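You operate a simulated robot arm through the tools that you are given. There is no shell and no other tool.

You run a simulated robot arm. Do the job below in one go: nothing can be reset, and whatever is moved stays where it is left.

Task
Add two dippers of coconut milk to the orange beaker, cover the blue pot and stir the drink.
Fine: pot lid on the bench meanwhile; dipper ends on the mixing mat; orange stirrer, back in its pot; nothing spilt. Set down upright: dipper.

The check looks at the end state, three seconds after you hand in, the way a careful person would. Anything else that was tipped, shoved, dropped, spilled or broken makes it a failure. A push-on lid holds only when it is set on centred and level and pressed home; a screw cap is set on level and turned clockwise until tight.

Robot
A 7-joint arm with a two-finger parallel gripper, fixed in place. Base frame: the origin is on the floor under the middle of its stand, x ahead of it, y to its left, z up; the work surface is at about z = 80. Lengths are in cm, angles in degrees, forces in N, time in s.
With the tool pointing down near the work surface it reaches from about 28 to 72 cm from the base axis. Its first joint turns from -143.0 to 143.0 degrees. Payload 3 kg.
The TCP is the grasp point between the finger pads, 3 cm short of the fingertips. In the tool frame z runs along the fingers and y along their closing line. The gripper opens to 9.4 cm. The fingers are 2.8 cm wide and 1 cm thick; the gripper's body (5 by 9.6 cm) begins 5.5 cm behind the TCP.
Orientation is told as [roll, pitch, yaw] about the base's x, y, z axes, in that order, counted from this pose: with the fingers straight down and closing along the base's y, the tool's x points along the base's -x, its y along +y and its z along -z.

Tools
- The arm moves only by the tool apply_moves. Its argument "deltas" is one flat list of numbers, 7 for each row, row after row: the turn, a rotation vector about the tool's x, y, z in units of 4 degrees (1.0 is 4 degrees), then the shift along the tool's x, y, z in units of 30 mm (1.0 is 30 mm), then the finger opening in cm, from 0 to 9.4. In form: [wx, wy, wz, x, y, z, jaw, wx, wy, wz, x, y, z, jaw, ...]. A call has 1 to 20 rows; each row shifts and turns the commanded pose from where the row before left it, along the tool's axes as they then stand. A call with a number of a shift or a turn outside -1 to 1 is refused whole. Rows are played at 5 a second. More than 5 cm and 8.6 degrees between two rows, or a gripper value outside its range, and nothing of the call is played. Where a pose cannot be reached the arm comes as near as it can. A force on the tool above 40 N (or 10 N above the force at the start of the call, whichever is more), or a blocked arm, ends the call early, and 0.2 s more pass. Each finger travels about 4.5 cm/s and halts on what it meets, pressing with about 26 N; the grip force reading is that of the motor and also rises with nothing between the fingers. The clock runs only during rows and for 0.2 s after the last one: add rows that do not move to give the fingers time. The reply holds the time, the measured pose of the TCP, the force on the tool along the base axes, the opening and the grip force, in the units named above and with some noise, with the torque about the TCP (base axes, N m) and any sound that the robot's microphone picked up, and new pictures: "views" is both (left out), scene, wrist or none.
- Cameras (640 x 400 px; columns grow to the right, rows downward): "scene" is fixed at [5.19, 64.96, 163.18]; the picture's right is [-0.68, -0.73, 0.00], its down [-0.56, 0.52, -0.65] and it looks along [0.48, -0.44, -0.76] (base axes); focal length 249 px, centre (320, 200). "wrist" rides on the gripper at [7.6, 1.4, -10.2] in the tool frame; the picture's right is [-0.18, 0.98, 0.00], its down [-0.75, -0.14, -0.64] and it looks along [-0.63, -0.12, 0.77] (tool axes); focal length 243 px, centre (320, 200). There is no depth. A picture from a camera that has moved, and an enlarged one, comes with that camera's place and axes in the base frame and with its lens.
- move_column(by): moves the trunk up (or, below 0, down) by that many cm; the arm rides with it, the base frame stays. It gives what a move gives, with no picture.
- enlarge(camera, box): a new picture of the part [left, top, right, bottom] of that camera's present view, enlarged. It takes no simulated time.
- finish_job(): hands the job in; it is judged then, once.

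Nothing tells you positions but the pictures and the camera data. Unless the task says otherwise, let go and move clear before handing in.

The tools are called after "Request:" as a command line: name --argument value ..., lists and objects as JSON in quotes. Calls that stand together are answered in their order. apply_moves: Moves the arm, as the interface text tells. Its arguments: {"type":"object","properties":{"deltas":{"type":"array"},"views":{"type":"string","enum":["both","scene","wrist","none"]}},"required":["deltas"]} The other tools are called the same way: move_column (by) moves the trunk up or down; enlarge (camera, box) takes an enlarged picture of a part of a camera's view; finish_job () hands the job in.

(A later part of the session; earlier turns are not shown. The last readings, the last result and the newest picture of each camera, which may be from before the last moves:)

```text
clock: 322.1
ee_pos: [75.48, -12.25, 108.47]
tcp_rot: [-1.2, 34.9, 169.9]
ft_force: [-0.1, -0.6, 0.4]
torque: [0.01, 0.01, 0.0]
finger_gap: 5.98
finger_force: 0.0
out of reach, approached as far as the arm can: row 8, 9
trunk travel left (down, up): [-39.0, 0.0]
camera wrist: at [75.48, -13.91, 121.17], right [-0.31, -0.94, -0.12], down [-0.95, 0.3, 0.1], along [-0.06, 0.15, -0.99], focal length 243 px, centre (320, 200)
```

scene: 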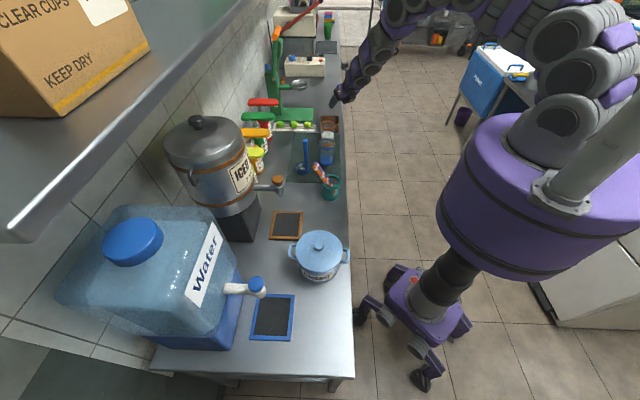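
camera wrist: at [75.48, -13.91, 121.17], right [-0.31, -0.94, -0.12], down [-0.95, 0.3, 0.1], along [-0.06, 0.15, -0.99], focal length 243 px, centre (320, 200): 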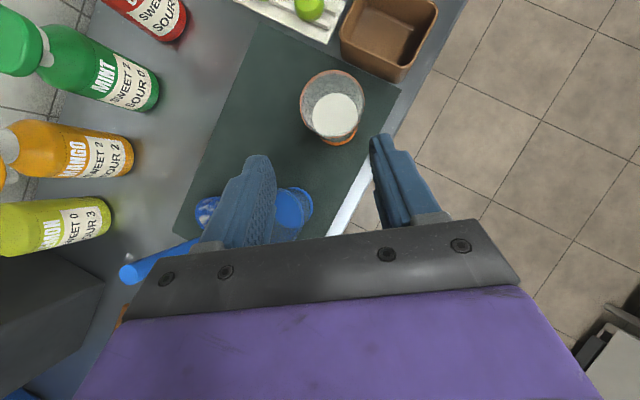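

The 170° yaw is near a limit when tilted. If the stirrer is gripped in line with the tool, yaw doesn't matter for stirring. I'll test a mid-range roll here and see whether the beaker is reachable.

Request:
apply_moves --deltas '[0, 0, 1, 0, 0, 0, 6, 0, 0, 1, 0, 0, 0, 6, 0, 0, 1, 0, 0, 0, 6, 0, 0, 1, 0, 0, 0, 6, 0, 0, 1, 0, 0, 0, 6, 0, 0, 1, 0, 0, 0, 6, 0, 0, 1, 0, 0, 0, 6, 0, 0, 1, 0, 0, 0, 6, 0, 0, 1, 0, 0, 0, 6, 0, 0, 1, 0, 0, 0, 6, 0, 0, 1, 0, 0, 0, 6, 0, 0, 1, 0, 0, 0, 6, 0, 0, 1, 0, 0, 0, 6, 0, 0, 1, 0, 0, 0, 6, 0, 0, 1, 0, 0, 0, 6, 0, 0, 1, 0, 0, 0, 6, 0, 0, 0, 0, 0, 0, 6]' --views "none"

```text
clock: 325.7
ee_pos: [75.27, -11.76, 108.41]
tcp_rot: [-32.5, 13.7, 102.3]
ft_force: [-0.6, 0.2, -0.5]
torque: [0.0, 0.0, 0.01]
finger_gap: 6.0
finger_force: 0.1
trunk travel left (down, up): [-39.0, 0.0]
```

Request:
apply_moves --deltas '[0, 0, 0, 0.143, -0.294, 0.5, 6, 0, 0, 0, 0.143, -0.294, 0.5, 6, 0, 0, 0, 0.143, -0.294, 0.5, 6, 0, 0, 0, 0, 0, 0, 6]' --views "both"

```text
clock: 326.7
ee_pos: [80.06, -12.57, 106.62]
tcp_rot: [-32.5, 13.8, 102.4]
ft_force: [0.6, -0.3, 0.6]
torque: [-0.02, -0.02, 0.0]
finger_gap: 6.03
finger_force: 0.1
out of reach, approached as far as the arm can: row 1
trunk travel left (down, up): [-39.0, 0.0]
camera wrist: at [74.6, -19.38, 116.06], right [-0.82, -0.13, -0.56], down [-0.41, 0.81, 0.42], along [0.4, 0.57, -0.72], focal length 243 px, centre (320, 200)
```

scene: 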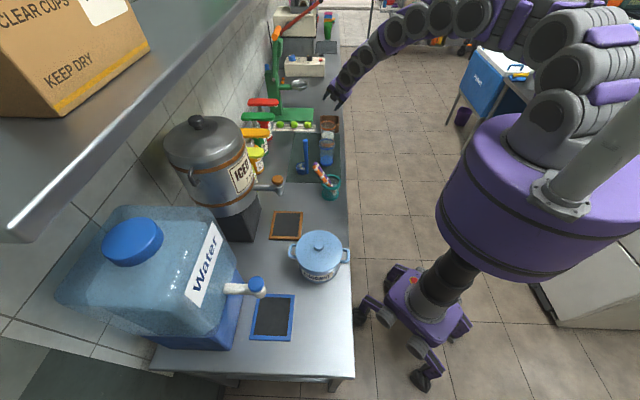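
wrist: 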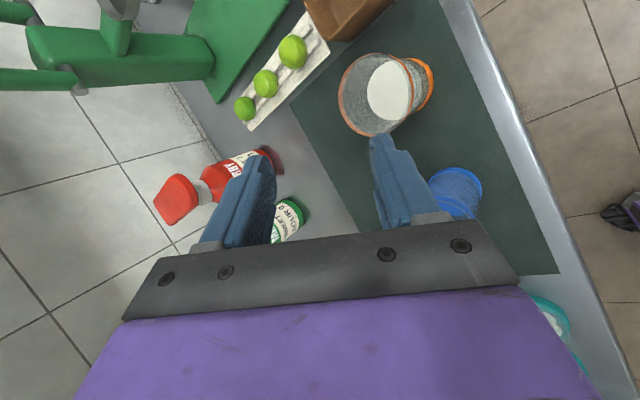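

Mid-range roll reaches the beaker fine with a 35° tilt. So the plan is to stand the orange stirrer upright in its pot with the open jaws, then grip it in line with the tool. I'll return to tool-down at yaw 133.7°.

Request:
apply_moves --deltas '[0, 0, 0, -0.295, 0.605, -0.878, 6, 0, 0, 0, -0.295, 0.605, -0.878, 6, 0, 0, 0, -0.295, 0.605, -0.878, 6, 0, 0, 0, -0.295, 0.605, -0.878, 6, 0, 0, 0, -0.295, 0.605, -0.878, 6, 0, 0, 0, -0.295, 0.605, -0.878, 6, -0.9, 0, 0, 0, 0, 0, 6, -0.9, 0, 0, 0, 0, 0, 6, -0.9, 0, 0, 0, 0, 0, 6, -0.9, 0, 0, 0, 0, 0, 6, -0.9, 0, 0, 0, 0, 0, 6, -0.9, 0, 0, 0, 0, 0, 6, -0.9, 0, 0, 0, 0, 0, 6, -0.9, 0, 0, 0, 0, 0, 6, -0.925, 0, 0, 0, 0, 0, 6, 0, -0.87, 0, 0, 0, 0, 6, 0, -0.87, 0, 0, 0, 0, 6, 0, -0.87, 0, 0, 0, 0, 6, 0, -0.84, 0, 0, 0, 0, 6, 0, 0, 0, 0, 0, 0, 6]' --views "scene"

```text
clock: 330.9
ee_pos: [61.44, -9.48, 112.48]
tcp_rot: [-0.1, -0.1, 102.5]
ft_force: [-0.4, -0.5, 1.2]
torque: [-0.02, -0.02, 0.01]
finger_gap: 5.99
finger_force: 0.0
trunk travel left (down, up): [-39.0, 0.0]
```

scene: 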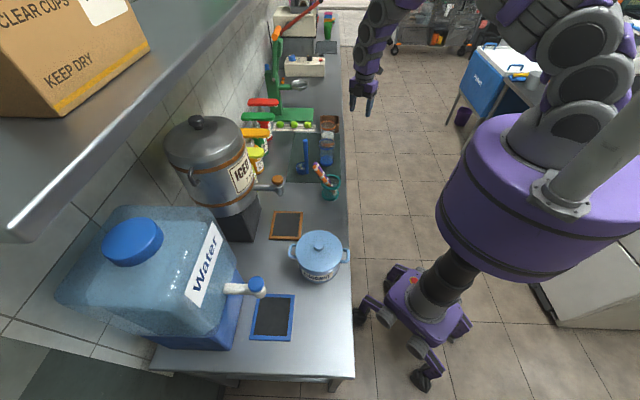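

Request:
apply_moves --deltas '[0, 0, -1, 0, 0, 0, 9.4, 0, 0, -1, 0, 0, 0, 9.4, 0, 0, -1, 0, 0, 0, 9.4, 0, 0, -1, 0, 0, 0, 9.4, 0, 0, -1, 0, 0, 0, 9.4, 0, 0, -1, 0, 0, 0, 9.4, 0, 0, -1, 0, 0, 0, 9.4, 0, 0, -0.8, 0, 0, 0, 9.4, 0, 0, 0, -0.83, -0.615, 0, 9.4, 0, 0, 0, -0.83, -0.615, 0, 9.4, 0, 0, 0, -0.83, -0.615, 0, 9.4, 0, 0, 0, -0.83, -0.615, 0, 9.4, 0, 0, 0, -0.83, -0.615, 0, 9.4, 0, 0, 0, -0.83, -0.615, 0, 9.4, 0, 0, 0, -0.83, -0.615, 0, 9.4, 0, 0, 0, -0.83, -0.615, 0, 9.4, 0, 0, 0, 0, 0, 0, 9.4]' --views "both"

Request:
enlarge --camera "wrist" --box '[280, 0, 440, 120]'

Request:
enlarge --camera "scene" --box '[280, 80, 370, 210]'

```text
clock: 334.5
ee_pos: [58.51, 15.14, 112.4]
tcp_rot: [0.1, 0.0, 133.5]
ft_force: [0.9, 0.2, -0.3]
torque: [0.02, -0.03, 0.01]
finger_gap: 9.4
finger_force: 0.0
trunk travel left (down, up): [-39.0, 0.0]
camera wrist: at [62.66, 8.63, 122.68], right [-0.84, -0.54, 0.0], down [-0.42, 0.64, 0.64], along [-0.35, 0.54, -0.77], focal length 243 px, centre (320, 200)
```

scene: 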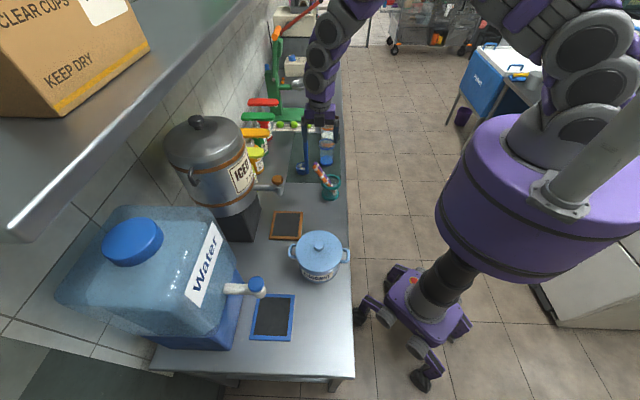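
wrist: 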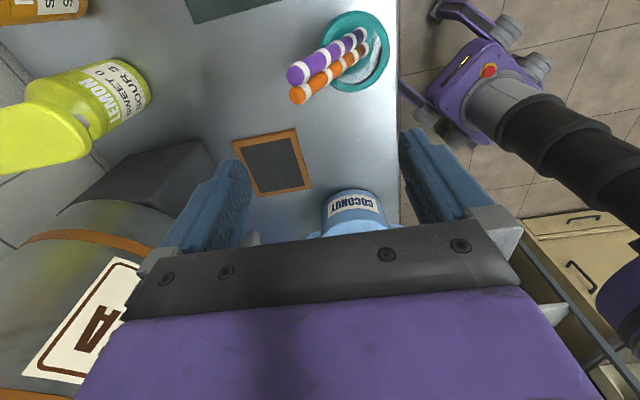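

```text
3.33 times, centred on (360, 60) of wrist
camera zoom: at [62.66, 8.63, 122.68], right [-0.84, -0.54, 0.0], down [-0.42, 0.64, 0.64], along [-0.35, 0.54, -0.77], focal length 809 px, centre (187, 667)
```

zoom: 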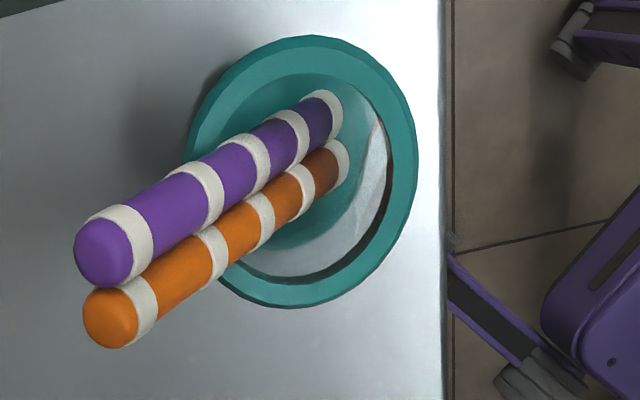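

```text
3.08 times, centred on (325, 145) of scene
camera zoom: at [5.19, 64.96, 163.18], right [-0.68, -0.73, 0.0], down [-0.56, 0.52, -0.65], along [0.48, -0.44, -0.76], focal length 766 px, centre (305, 369)
```

zoom: 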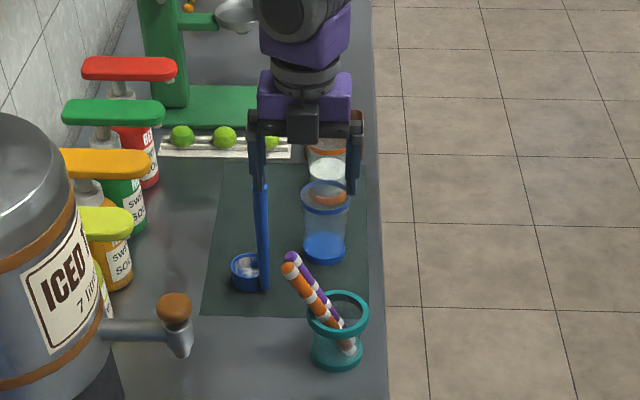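

The view confirms orange at s ≈ 29.95 and purple at s ≈ 31.8 along the bench. I'll offset the jaws away from purple and descend around the orange tip with jaws wide open.

Request:
apply_moves --deltas '[0, 0, 0, -0.143, 0.053, 1, 9.4, 0, 0, 0, 0, 0, 1, 9.4, 0, 0, 0, 0, 0, 1, 9.4, 0, 0, 0, 0, 0, 0.8, 9.4, 0, 0, 0, 0, 0, 0, 9.4]' --views "both"

Request:
enlarge --camera "wrist" --box '[160, 0, 480, 240]'

Request:
enlarge --camera "scene" --box '[290, 110, 360, 210]'

```text
clock: 335.7
ee_pos: [58.05, 15.1, 100.98]
tcp_rot: [0.0, 0.1, 133.5]
ft_force: [-0.7, 0.2, 0.0]
torque: [0.03, -0.03, -0.01]
finger_gap: 9.41
finger_force: 0.0
trunk travel left (down, up): [-39.0, 0.0]
camera wrist: at [62.0, 8.58, 111.28], right [-0.84, -0.54, 0.0], down [-0.42, 0.64, 0.64], along [-0.35, 0.54, -0.77], focal length 243 px, centre (320, 200)
```

scene: 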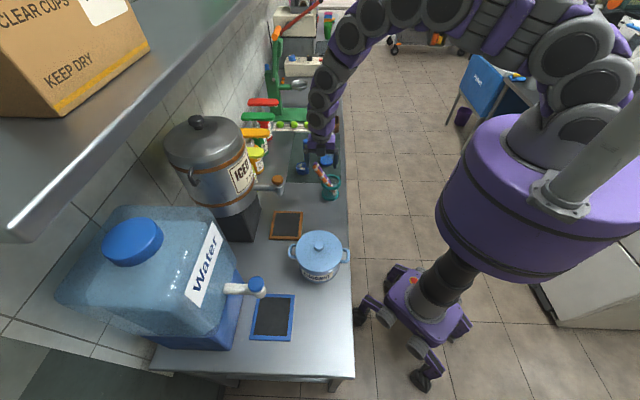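
wrist: 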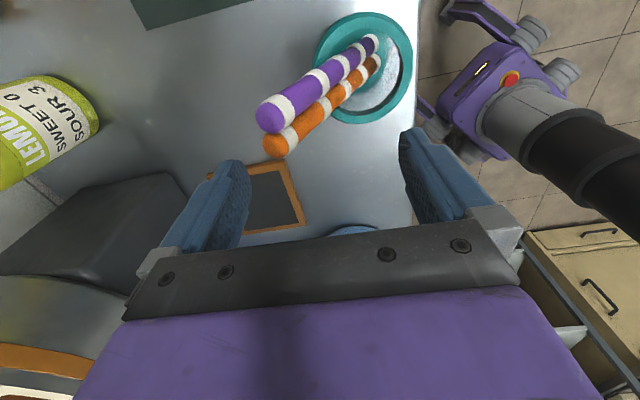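

```text
1.67 times, centred on (320, 120) of wrist
camera zoom: at [62.0, 8.58, 111.28], right [-0.84, -0.54, 0.0], down [-0.42, 0.64, 0.64], along [-0.35, 0.54, -0.77], focal length 404 px, centre (320, 333)
```

zoom: 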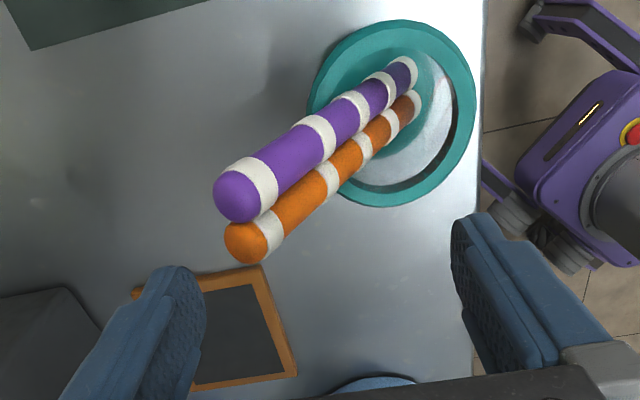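

```text
4.00 times, centred on (325, 160) of scene
camera zoom: at [5.19, 64.96, 163.18], right [-0.68, -0.73, 0.0], down [-0.56, 0.52, -0.65], along [0.48, -0.44, -0.76], focal length 996 px, centre (300, 360)
```

zoom: 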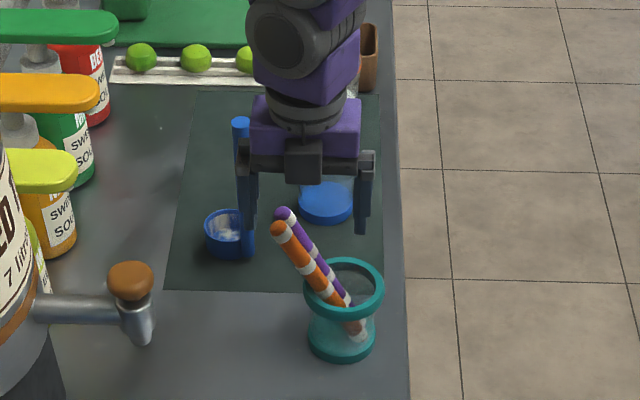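

Alignment holds: orange is 0.7 cm inside the jaw width and purple is just outside. I'll descend to z ≈ 97.

Request:
apply_moves --deltas '[0, 0, 0, 0, 0, 0.5, 9.4, 0, 0, 0, 0, 0, 0.5, 9.4, 0, 0, 0, 0, 0, 0.33, 9.4, 0, 0, 0, 0, 0, 0, 9.4]' --views "both"

Request:
enlarge --camera "wrist" --box '[160, 0, 480, 240]'

Request:
enlarge --camera "scene" --box '[290, 110, 360, 210]'

```text
clock: 336.7
ee_pos: [57.94, 15.26, 97.12]
tcp_rot: [0.0, 0.1, 133.6]
ft_force: [0.4, 0.2, 0.7]
torque: [-0.03, -0.02, 0.0]
finger_gap: 9.4
finger_force: 0.0
trunk travel left (down, up): [-39.0, 0.0]
camera wrist: at [62.09, 8.78, 107.41], right [-0.84, -0.54, 0.0], down [-0.42, 0.64, 0.64], along [-0.35, 0.54, -0.77], focal length 243 px, centre (320, 200)
```

scene: 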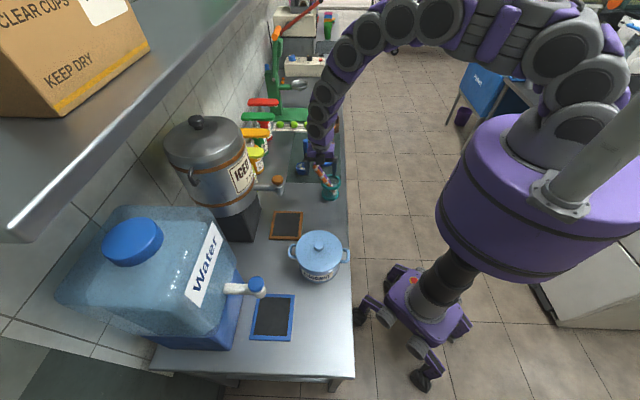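
wrist: 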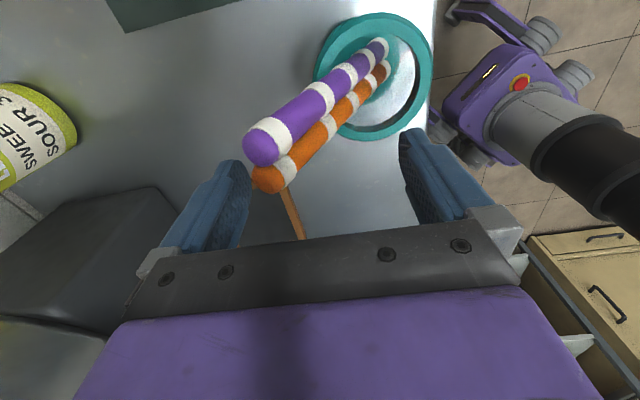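

```text
1.67 times, centred on (320, 120) of wrist
camera zoom: at [62.09, 8.78, 107.41], right [-0.84, -0.54, 0.0], down [-0.42, 0.64, 0.64], along [-0.35, 0.54, -0.77], focal length 404 px, centre (320, 333)
```

zoom: 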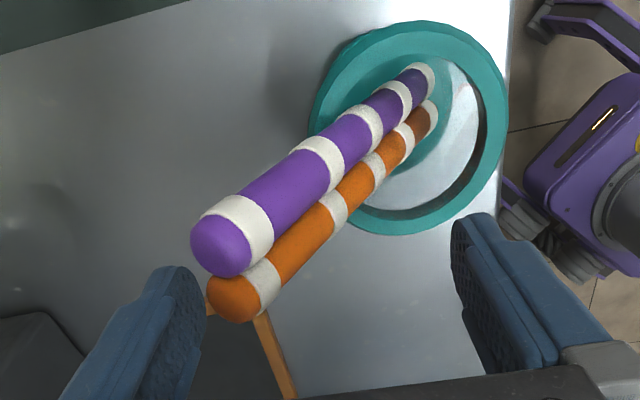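

```text
4.00 times, centred on (325, 160) of scene
camera zoom: at [5.19, 64.96, 163.18], right [-0.68, -0.73, 0.0], down [-0.56, 0.52, -0.65], along [0.48, -0.44, -0.76], focal length 996 px, centre (300, 360)
```

zoom: 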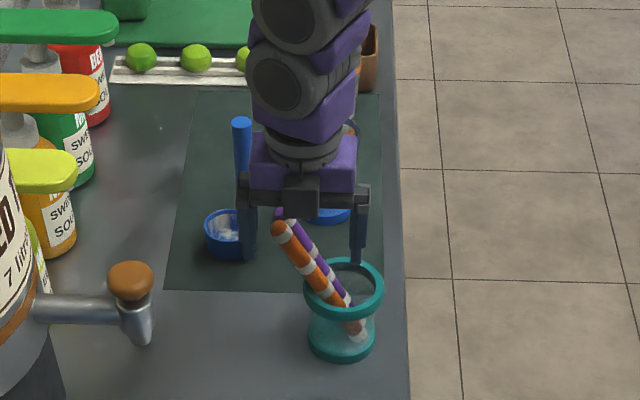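

Jaws straddle the tip. I'll sweep toward the pot while slowly narrowing the jaws, standing the stirrer up.

Request:
apply_moves --deltas '[0, 0, 0, 0, 0.106, 0, 9.0, 0, 0, 0, 0, 0.106, 0, 8.6, 0, 0, 0, 0, 0.106, 0, 8.2, 0, 0, 0, 0, 0.106, 0, 7.8, 0, 0, 0, 0, 0.106, 0, 7.4, 0, 0, 0, 0, 0.106, 0, 7.0, 0, 0, 0, 0, 0.106, 0, 6.6, 0, 0, 0, 0, 0.106, 0, 6.2, 0, 0, 0, 0, 0, 0, 6.2]' --views "both"

Request:
enlarge --camera "wrist" --box '[160, 0, 480, 240]'

Request:
enlarge --camera "scene" --box '[290, 110, 360, 210]'

```text
clock: 338.7
ee_pos: [56.11, 13.47, 97.03]
tcp_rot: [0.1, 0.0, 133.6]
ft_force: [0.7, -0.3, 0.4]
torque: [0.01, -0.05, 0.0]
finger_gap: 6.21
finger_force: 0.1
trunk travel left (down, up): [-39.0, 0.0]
camera wrist: at [60.28, 7.04, 107.27], right [-0.84, -0.54, 0.0], down [-0.42, 0.64, 0.64], along [-0.35, 0.54, -0.77], focal length 243 px, centre (320, 200)
```

scene: 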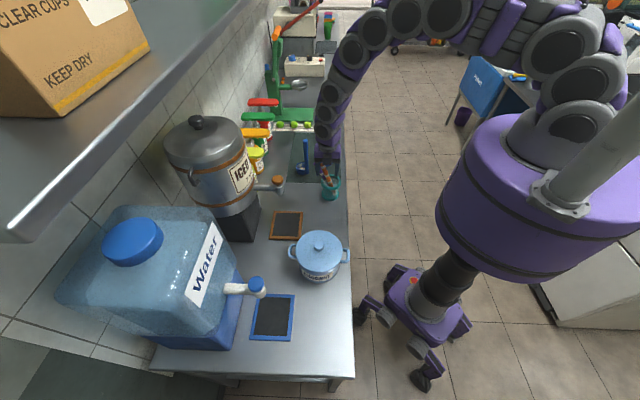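
wrist: 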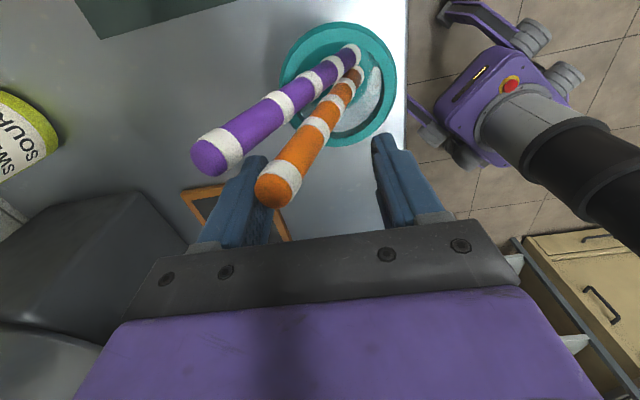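

```text
1.67 times, centred on (320, 120) of wrist
camera zoom: at [60.28, 7.04, 107.27], right [-0.84, -0.54, 0.0], down [-0.42, 0.64, 0.64], along [-0.35, 0.54, -0.77], focal length 404 px, centre (320, 333)
```

zoom: 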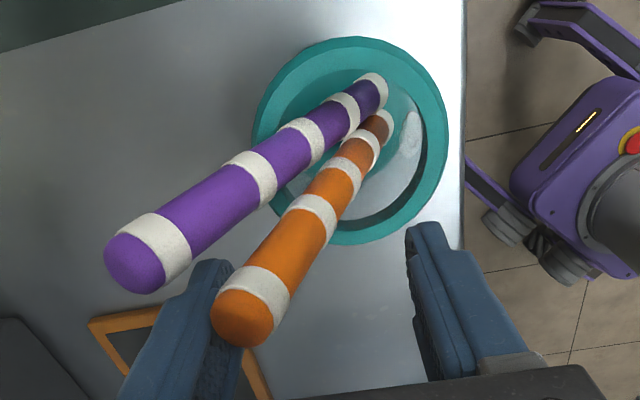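

```text
4.00 times, centred on (325, 160) of scene
camera zoom: at [5.19, 64.96, 163.18], right [-0.68, -0.73, 0.0], down [-0.56, 0.52, -0.65], along [0.48, -0.44, -0.76], focal length 996 px, centre (300, 360)
```

zoom: 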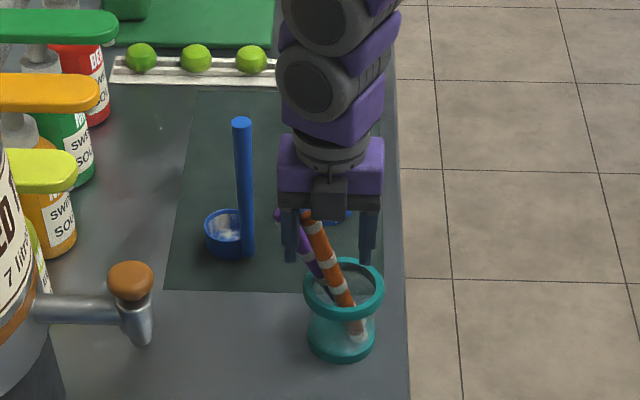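

It's standing up nicely and purple hasn't moved. I'll continue the sweep.

Request:
apply_moves --deltas '[0, 0, 0, 0, 0.1, 0, 5.8, 0, 0, 0, 0, 0.1, 0, 5.4, 0, 0, 0, 0, 0.1, 0, 5.0, 0, 0, 0, 0, 0.1, 0, 4.6, 0, 0, 0, 0, 0.1, 0, 4.2, 0, 0, 0, 0, 0.1, 0, 3.8, 0, 0, 0, 0, 0.1, 0, 3.4, 0, 0, 0, 0, 0, 0, 3.4]' --views "both"

Request:
enlarge --camera "wrist" --box '[160, 0, 480, 240]'

Request:
enlarge --camera "scene" --box '[290, 110, 360, 210]'

```text
clock: 340.5
ee_pos: [54.72, 12.07, 96.99]
tcp_rot: [0.0, 0.1, 133.7]
ft_force: [-0.4, -0.2, -0.6]
torque: [0.02, -0.03, 0.01]
finger_gap: 3.38
finger_force: 0.1
trunk travel left (down, up): [-39.0, 0.0]
camera wrist: at [58.79, 5.58, 107.3], right [-0.84, -0.54, 0.0], down [-0.42, 0.64, 0.64], along [-0.35, 0.54, -0.77], focal length 243 px, centre (320, 200)
```

scene: 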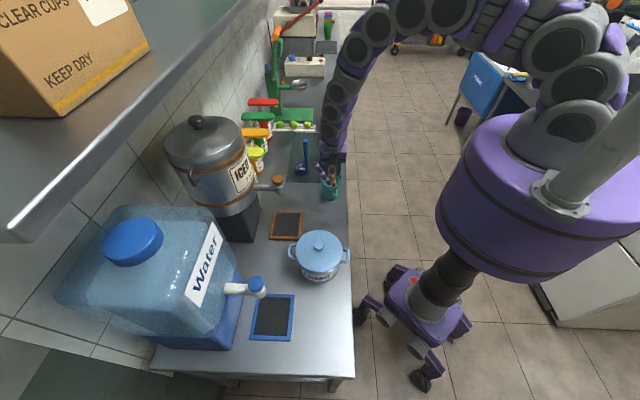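
wrist: 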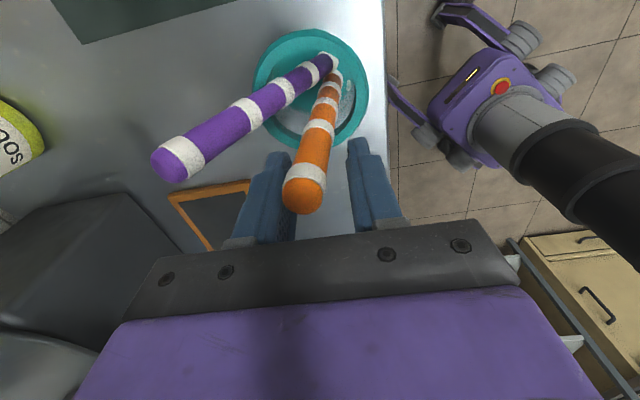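

```text
1.67 times, centred on (320, 120) of wrist
camera zoom: at [58.79, 5.58, 107.3], right [-0.84, -0.54, 0.0], down [-0.42, 0.64, 0.64], along [-0.35, 0.54, -0.77], focal length 404 px, centre (320, 333)
```

zoom: 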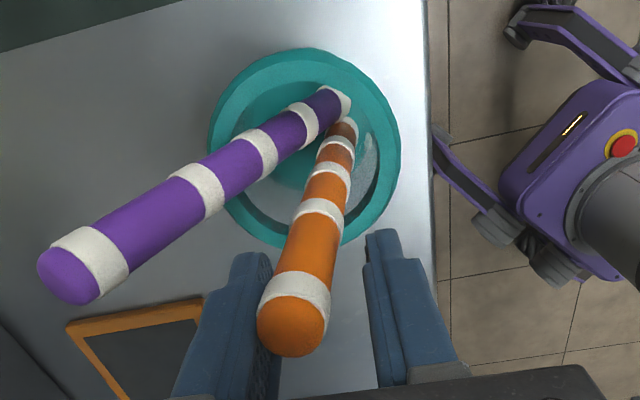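

```text
4.00 times, centred on (325, 160) of scene
camera zoom: at [5.19, 64.96, 163.18], right [-0.68, -0.73, 0.0], down [-0.56, 0.52, -0.65], along [0.48, -0.44, -0.76], focal length 996 px, centre (300, 360)
```

zoom: 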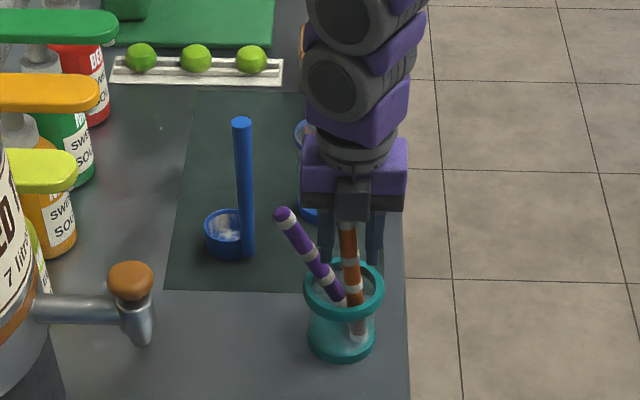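

The stirrer is nearly upright between the pads but near the pad edge. I'll shift 1 cm sideways to centre it, then close.

Request:
apply_moves --deltas '[0, 0, 0, 0.17, 0.05, 0, 3.4, 0, 0, 0, 0.17, 0.05, 0, 3.4, 0, 0, 0, 0, 0, 0, 3.2, 0, 0, 0, 0, 0, 0, 2.8, 0, 0, 0, 0, 0, 0, 2.4, 0, 0, 0, 0, 0, 0, 0, 0, 0, 0, 0, 0, 0, 0, 0, 0, 0, 0, 0, 0, 0]' --views "both"

Request:
enlarge --camera "wrist" --box '[160, 0, 480, 240]'

Request:
enlarge --camera "scene" --box '[290, 110, 360, 210]'

```text
clock: 342.3
ee_pos: [55.17, 11.01, 96.89]
tcp_rot: [0.1, 0.0, 133.6]
ft_force: [0.6, 0.8, 0.8]
torque: [0.0, 0.05, 0.01]
finger_gap: 1.72
finger_force: 25.4
trunk travel left (down, up): [-39.0, 0.0]
camera wrist: at [59.3, 4.63, 107.17], right [-0.84, -0.54, 0.0], down [-0.42, 0.64, 0.64], along [-0.35, 0.54, -0.77], focal length 243 px, centre (320, 200)
```

scene: 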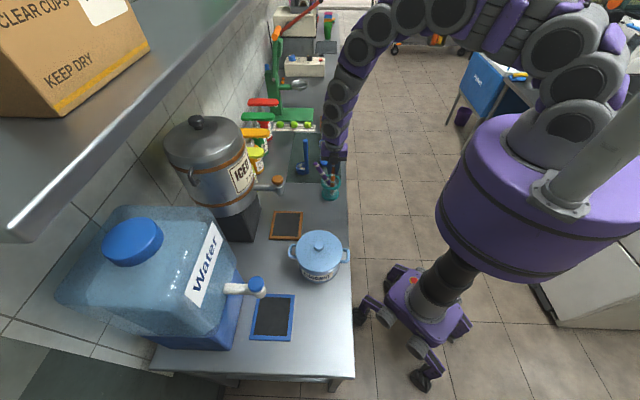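
wrist: 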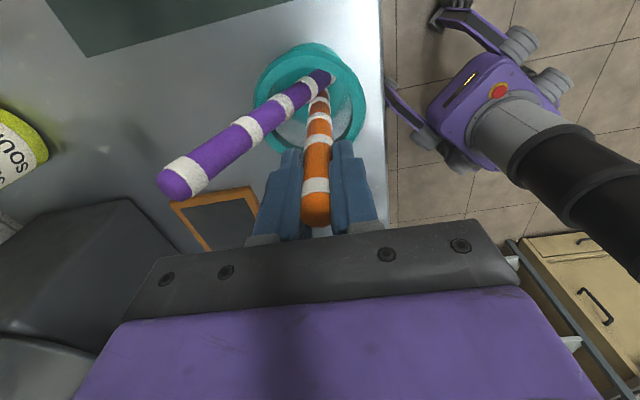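

```text
1.67 times, centred on (320, 120) of wrist
camera zoom: at [59.3, 4.63, 107.17], right [-0.84, -0.54, 0.0], down [-0.42, 0.64, 0.64], along [-0.35, 0.54, -0.77], focal length 404 px, centre (320, 333)
```

zoom: 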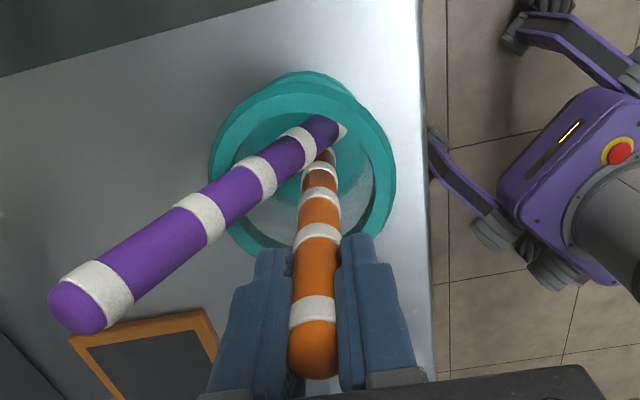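

```text
4.00 times, centred on (325, 160) of scene
camera zoom: at [5.19, 64.96, 163.18], right [-0.68, -0.73, 0.0], down [-0.56, 0.52, -0.65], along [0.48, -0.44, -0.76], focal length 996 px, centre (300, 360)
```

zoom: 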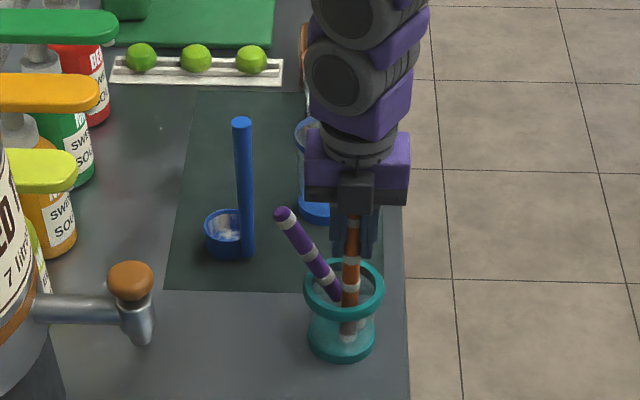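

The orange stirrer is gripped upright with a 1.7 cm gap, in line with the tool. I'll lift it straight out and watch purple.

Request:
apply_moves --deltas '[0, 0, 0, 0, 0, -0.2, 0, 0, 0, 0, 0, 0, -0.3, 0, 0, 0, 0, 0, 0, -0.4, 0, 0, 0, 0, 0, 0, -0.4, 0, 0, 0, 0, 0, 0, -0.4, 0, 0, 0, 0, 0, 0, -0.4, 0, 0, 0, 0, 0, 0, -0.4, 0, 0, 0, 0, 0, 0, -0.5, 0, 0, 0, 0, 0, 0, -0.5, 0, 0, 0, 0, 0, 0, -0.5, 0, 0, 0, 0, 0, 0, -0.5, 0, 0, 0, 0, 0, 0, -0.5, 0, 0, 0, 0, 0, 0, 0, 0]' --views "both"

Request:
enlarge --camera "wrist" --box '[160, 0, 480, 240]'

Request:
enlarge --camera "scene" --box '[285, 80, 365, 210]'

```text
clock: 345.1
ee_pos: [55.15, 11.03, 112.03]
tcp_rot: [0.1, 0.1, 133.6]
ft_force: [0.3, -0.2, -0.3]
torque: [-0.02, -0.03, -0.03]
finger_gap: 1.7
finger_force: 26.2
trunk travel left (down, up): [-39.0, 0.0]
camera wrist: at [59.35, 4.64, 122.26], right [-0.84, -0.54, 0.0], down [-0.42, 0.64, 0.64], along [-0.35, 0.54, -0.77], focal length 243 px, centre (320, 200)
```

scene: 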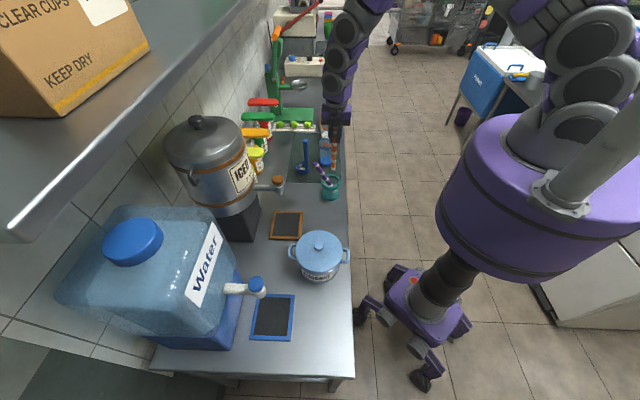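
wrist: 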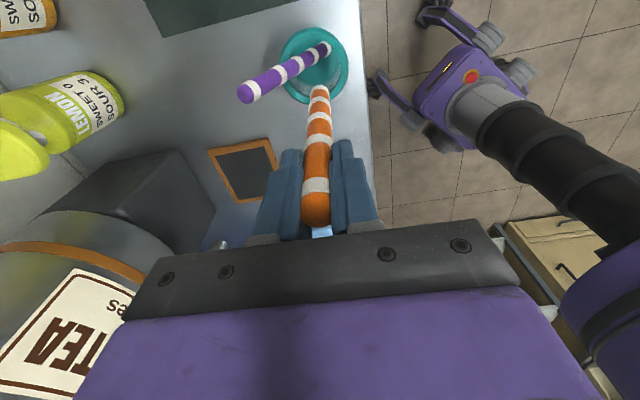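

```text
1.67 times, centred on (320, 120) of wrist
camera zoom: at [59.35, 4.64, 122.26], right [-0.84, -0.54, 0.0], down [-0.42, 0.64, 0.64], along [-0.35, 0.54, -0.77], focal length 404 px, centre (320, 333)
```

zoom: 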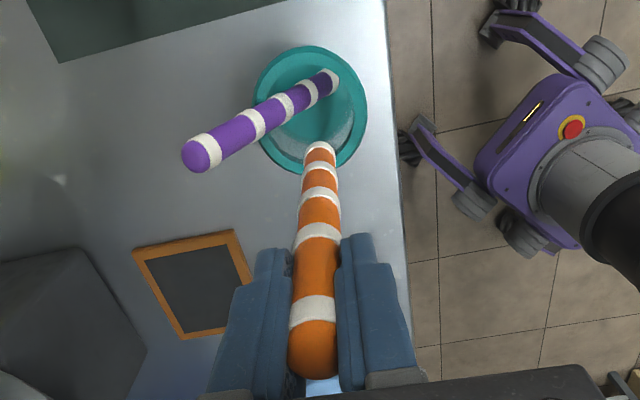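

```text
3.08 times, centred on (325, 145) of scene
camera zoom: at [5.19, 64.96, 163.18], right [-0.68, -0.73, 0.0], down [-0.56, 0.52, -0.65], along [0.48, -0.44, -0.76], focal length 766 px, centre (305, 369)
```

zoom: 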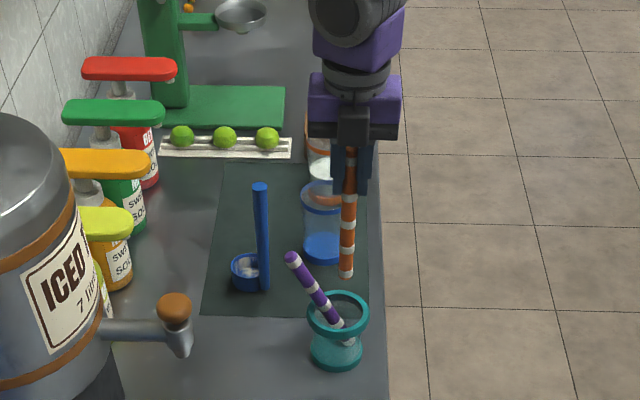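

The orange stirrer is out cleanly and purple is still leaning in the pot. I'll carry it to in front of the beaker, roll to mid-range and tilt outward 27°.

Request:
apply_moves --deltas '[0, 0, 0, 0.813, 0.322, -0.286, 0, 0, 0, 0, 0.813, 0.322, -0.286, 0, 0, 0, 0, 0.813, 0.322, -0.286, 0, 0, 0, 0, 0.813, 0.322, -0.286, 0, 0, 0, 0, 0.813, 0.322, -0.286, 0, 0, 0, 0, 0.813, 0.322, -0.286, 0, 0, 0, 0, 0.813, 0.322, -0.286, 0, 0, 0, 0.97, 0, 0, 0, 0, 0, 0, 0.97, 0, 0, 0, 0, 0, 0, 0.97, 0, 0, 0, 0, 0, 0, 0.97, 0, 0, 0, 0, 0, 0, 0.97, 0, 0, 0, 0, 0, 0, 0.97, 0, 0, 0, 0, 0, 0, 0.97, 0, 0, 0, 0, 0, 0, 0, 0, 0, 0, 0]' --views "none"

Request:
apply_moves --deltas '[0.867, 0.422, 0, 0, 0, 0, 0, 0.867, 0.422, 0, 0, 0, 0, 0, 0.867, 0.422, 0, 0, 0, 0, 0, 0.867, 0.422, 0, 0, 0, 0, 0, 0.867, 0.422, 0, 0, 0, 0, 0, 0.867, 0.422, 0, 0, 0, 0, 0, 0.867, 0.422, 0, 0, 0, 0, 0, 0, 0, 0, 0, 0, 0, 0]' --views "scene"

```text
clock: 348.3
ee_pos: [61.9, -5.95, 118.2]
tcp_rot: [0.0, 0.0, 106.3]
ft_force: [-0.5, 0.4, -0.1]
torque: [0.0, -0.03, 0.02]
finger_gap: 1.72
finger_force: 26.3
trunk travel left (down, up): [-39.0, 0.0]
```

```text
clock: 350.1
ee_pos: [61.93, -5.98, 118.04]
tcp_rot: [-24.6, 11.5, 103.9]
ft_force: [0.3, -0.5, -0.7]
torque: [-0.01, 0.04, 0.03]
finger_gap: 1.74
finger_force: 26.4
trunk travel left (down, up): [-39.0, 0.0]
```

scene: 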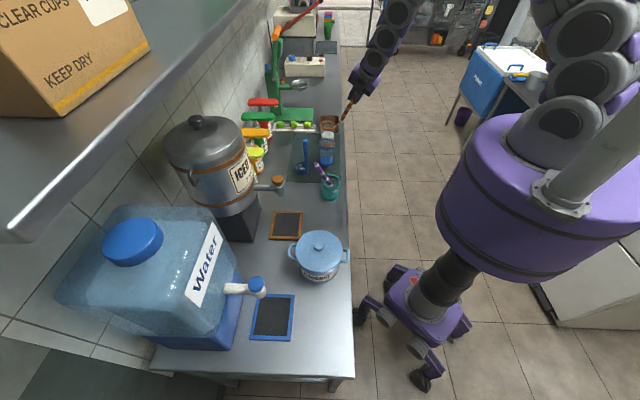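

The tool axis is tilted 27° toward the beaker as intended. I'll move until the stirrer's lower end is above the beaker.

Request:
apply_moves --deltas '[0, 0, 0, 0.414, -0.42, 0.519, 0, 0, 0, 0, 0.414, -0.42, 0.519, 0, 0, 0, 0, 0.414, -0.42, 0.519, 0, 0, 0, 0, 0.414, -0.42, 0.519, 0, 0, 0, 0, 0.414, -0.42, 0.519, 0, 0, 0, 0, 0.414, -0.42, 0.519, 0, 0, 0, 0, 0.414, -0.42, 0.519, 0, 0, 0, 0, 0.414, -0.42, 0.519, 0, 0, 0, 0, 0, 0, 0, 0]' --views "both"

Request:
enlarge --camera "scene" --box '[295, 60, 365, 150]'

Request:
enlarge --camera "wrist" --box '[220, 0, 480, 220]'

```text
clock: 352.1
ee_pos: [78.58, -13.2, 112.92]
tcp_rot: [-24.7, 11.5, 103.9]
ft_force: [0.1, -0.3, 0.0]
torque: [-0.01, 0.03, 0.01]
finger_gap: 1.72
finger_force: 25.9
trunk travel left (down, up): [-39.0, 0.0]
camera wrist: at [74.48, -20.3, 123.08], right [-0.89, -0.12, -0.44], down [-0.34, 0.81, 0.48], along [0.3, 0.58, -0.76], focal length 243 px, centre (320, 200)
```

scene: 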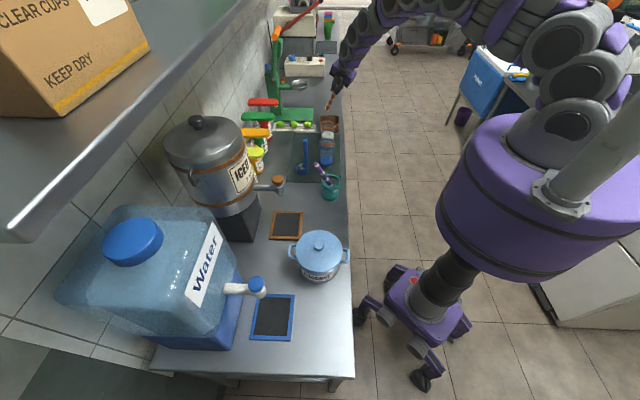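
wrist: 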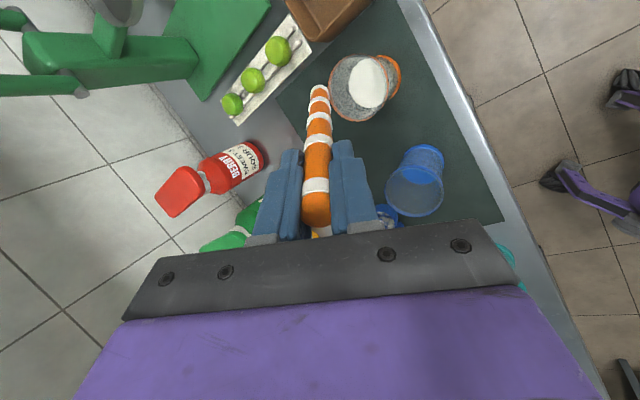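

```text
4.44 times, centred on (330, 105) of scene
camera zoom: at [5.19, 64.96, 163.18], right [-0.68, -0.73, 0.0], down [-0.56, 0.52, -0.65], along [0.48, -0.44, -0.76], focal length 1106 px, centre (276, 622)
```

zoom: 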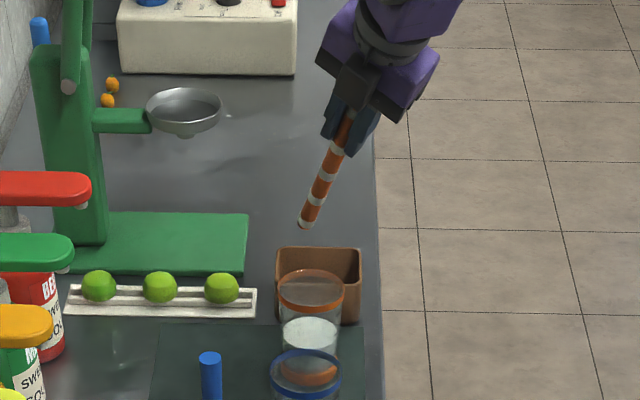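

```text
1.82 times, centred on (350, 110) of wrist
camera zoom: at [74.48, -20.3, 123.08], right [-0.89, -0.12, -0.44], down [-0.34, 0.81, 0.48], along [0.3, 0.58, -0.76], focal length 441 px, centre (266, 364)
```

zoom: 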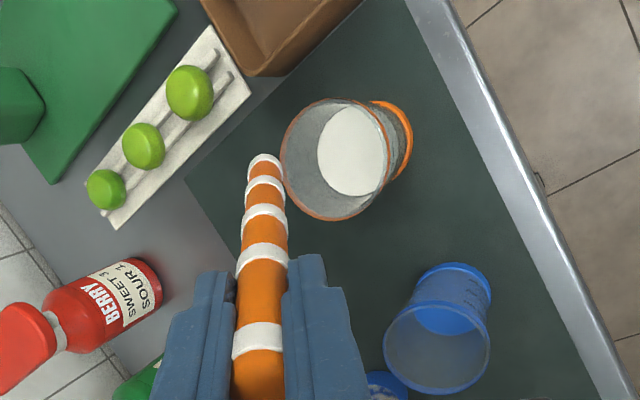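

The stirrer tip is 1.6 cm beyond the beaker's centre, as planned for the tilted entry. I'll descend to just above the rim and check.

Request:
apply_moves --deltas '[0, 0, 0, -0.1, 0.204, 0.4455, 0, 0, 0, 0, -0.1, 0.204, 0.4455, 0, 0, 0, 0, -0.1, 0.204, 0.4455, 0, 0, 0, 0, -0.1, 0.204, 0.4455, 0, 0, 0, 0, 0, 0, 0, 0]' --views "both"

Request:
enlarge --camera "scene" --box '[310, 100, 350, 150]'

Request:
enlarge --camera "wrist" --box '[240, 30, 440, 210]'

```text
clock: 353.3
ee_pos: [78.65, -13.4, 106.93]
tcp_rot: [-24.6, 11.5, 103.9]
ft_force: [0.4, 0.4, -0.7]
torque: [0.0, 0.02, 0.02]
finger_gap: 1.74
finger_force: 26.0
trunk travel left (down, up): [-39.0, 0.0]
camera wrist: at [74.53, -20.28, 117.01], right [-0.89, -0.12, -0.44], down [-0.34, 0.81, 0.48], along [0.3, 0.58, -0.76], focal length 243 px, centre (320, 200)
```

scene: 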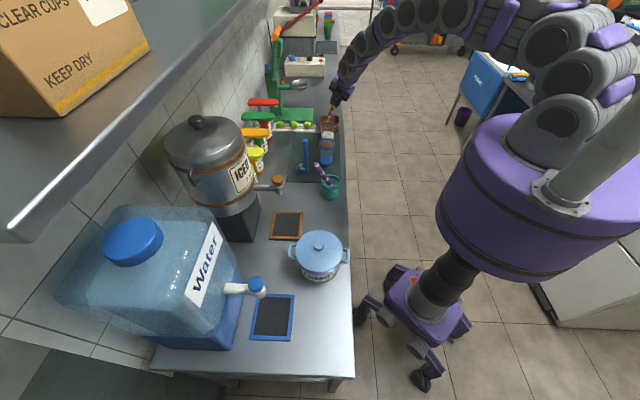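
wrist: 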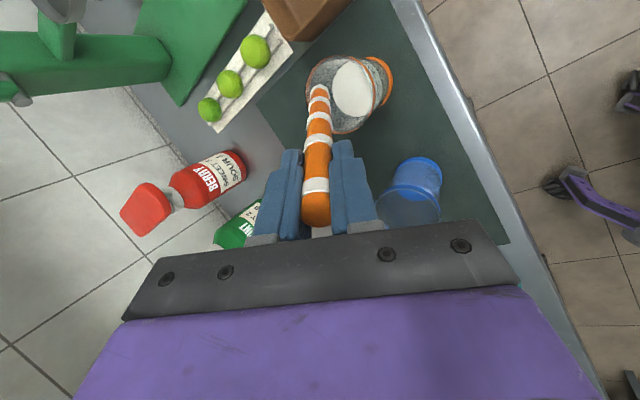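

```text
8.00 times, centred on (330, 125) of scene
camera zoom: at [5.19, 64.96, 163.18], right [-0.68, -0.73, 0.0], down [-0.56, 0.52, -0.65], along [0.48, -0.44, -0.76], focal length 1991 px, centre (240, 800)
```

zoom: 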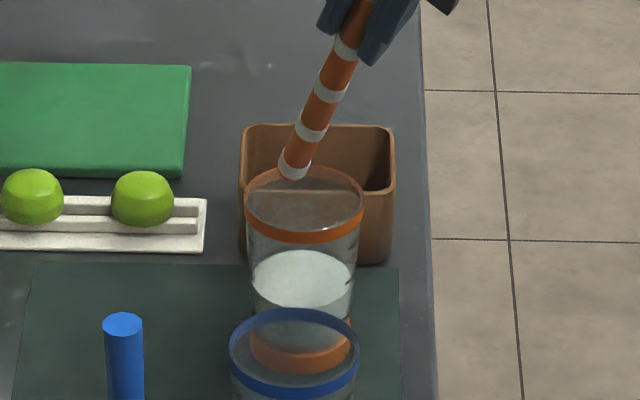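

```text
2.22 times, centred on (340, 120) of wrist
camera zoom: at [74.53, -20.28, 117.01], right [-0.89, -0.12, -0.44], down [-0.34, 0.81, 0.48], along [0.3, 0.58, -0.76], focal length 539 px, centre (276, 378)
```

zoom: 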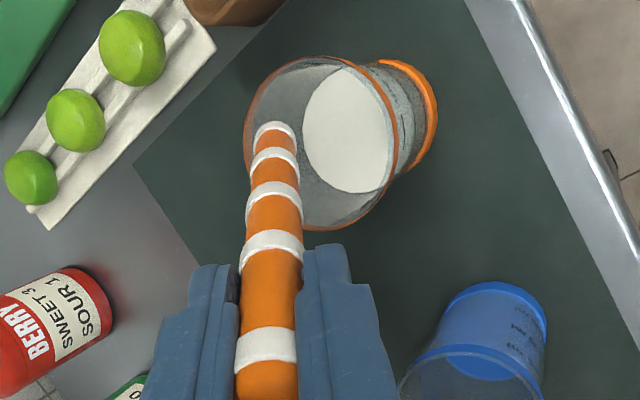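

I'll shift outward 0.4 cm for balanced clearance and lower slowly into the beaker.

Request:
apply_moves --deltas '[0, 0, 0, 0.052, -0.107, 0.061, 0, 0, 0, 0, -0.0332, 0.068, 0.1485, 0, 0, 0, 0, -0.0332, 0.068, 0.1485, 0, 0, 0, 0, -0.0332, 0.068, 0.1485, 0, 0, 0, 0, -0.0332, 0.068, 0.1485, 0, 0, 0, 0, -0.0332, 0.068, 0.1485, 0, 0, 0, 0, -0.0332, 0.068, 0.1485, 0, 0, 0, 0, -0.0332, 0.068, 0.1485, 0, 0, 0, 0, -0.0332, 0.068, 0.1485, 0, 0, 0, 0, -0.0332, 0.068, 0.1485, 0, 0, 0, 0, -0.0332, 0.068, 0.1485, 0, 0, 0, 0, 0, 0, 0, 0]' --views "both"

Request:
enlarge --camera "scene" --box '[310, 100, 350, 150]'

Request:
enlarge --camera "wrist" --box '[240, 30, 440, 210]'

```text
clock: 355.9
ee_pos: [79.04, -13.42, 102.01]
tcp_rot: [-24.6, 11.5, 103.9]
ft_force: [-0.1, 0.1, -0.5]
torque: [0.0, 0.0, 0.02]
finger_gap: 1.72
finger_force: 25.8
trunk travel left (down, up): [-39.0, 0.0]
camera wrist: at [74.94, -20.33, 112.07], right [-0.89, -0.12, -0.44], down [-0.34, 0.81, 0.48], along [0.3, 0.58, -0.76], focal length 243 px, centre (320, 200)
```

scene: 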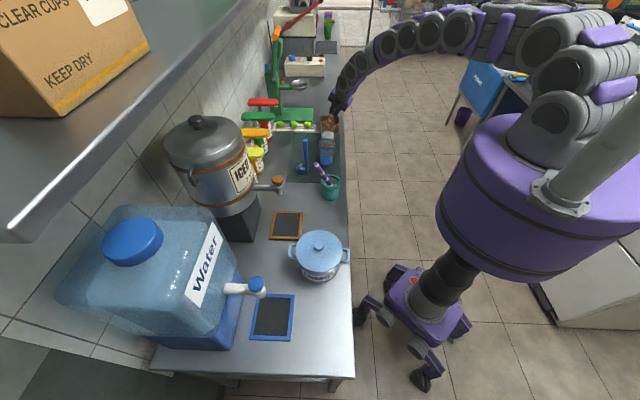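
wrist: 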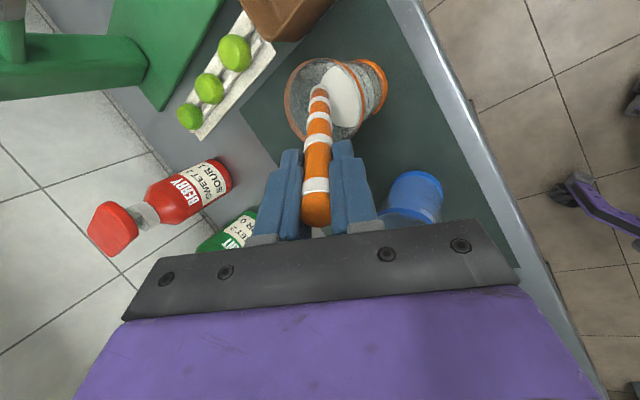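

```text
8.00 times, centred on (330, 125) of scene
camera zoom: at [5.19, 64.96, 163.18], right [-0.68, -0.73, 0.0], down [-0.56, 0.52, -0.65], along [0.48, -0.44, -0.76], focal length 1991 px, centre (240, 800)
```

zoom: 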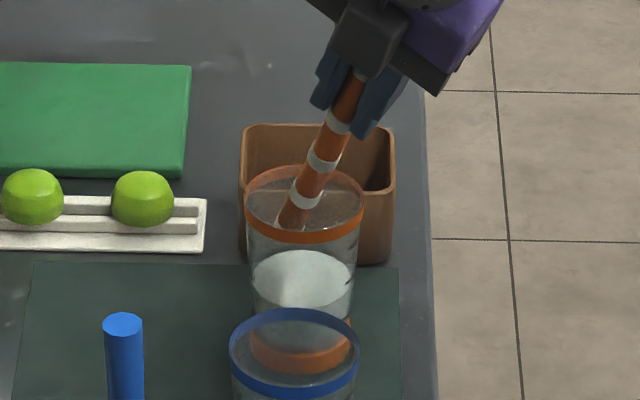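

```text
2.22 times, centred on (340, 120) of wrist
camera zoom: at [74.94, -20.33, 112.07], right [-0.89, -0.12, -0.44], down [-0.34, 0.81, 0.48], along [0.3, 0.58, -0.76], focal length 539 px, centre (276, 378)
```

zoom: 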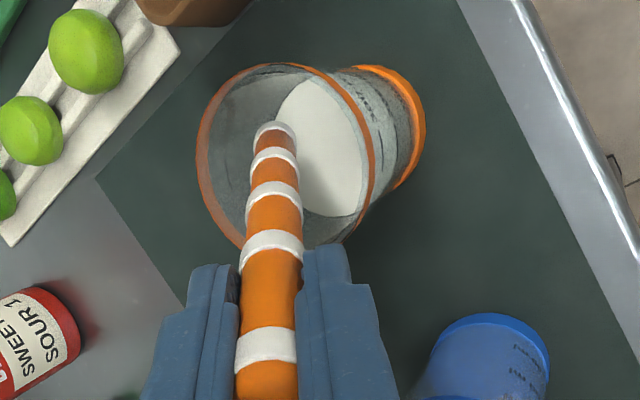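

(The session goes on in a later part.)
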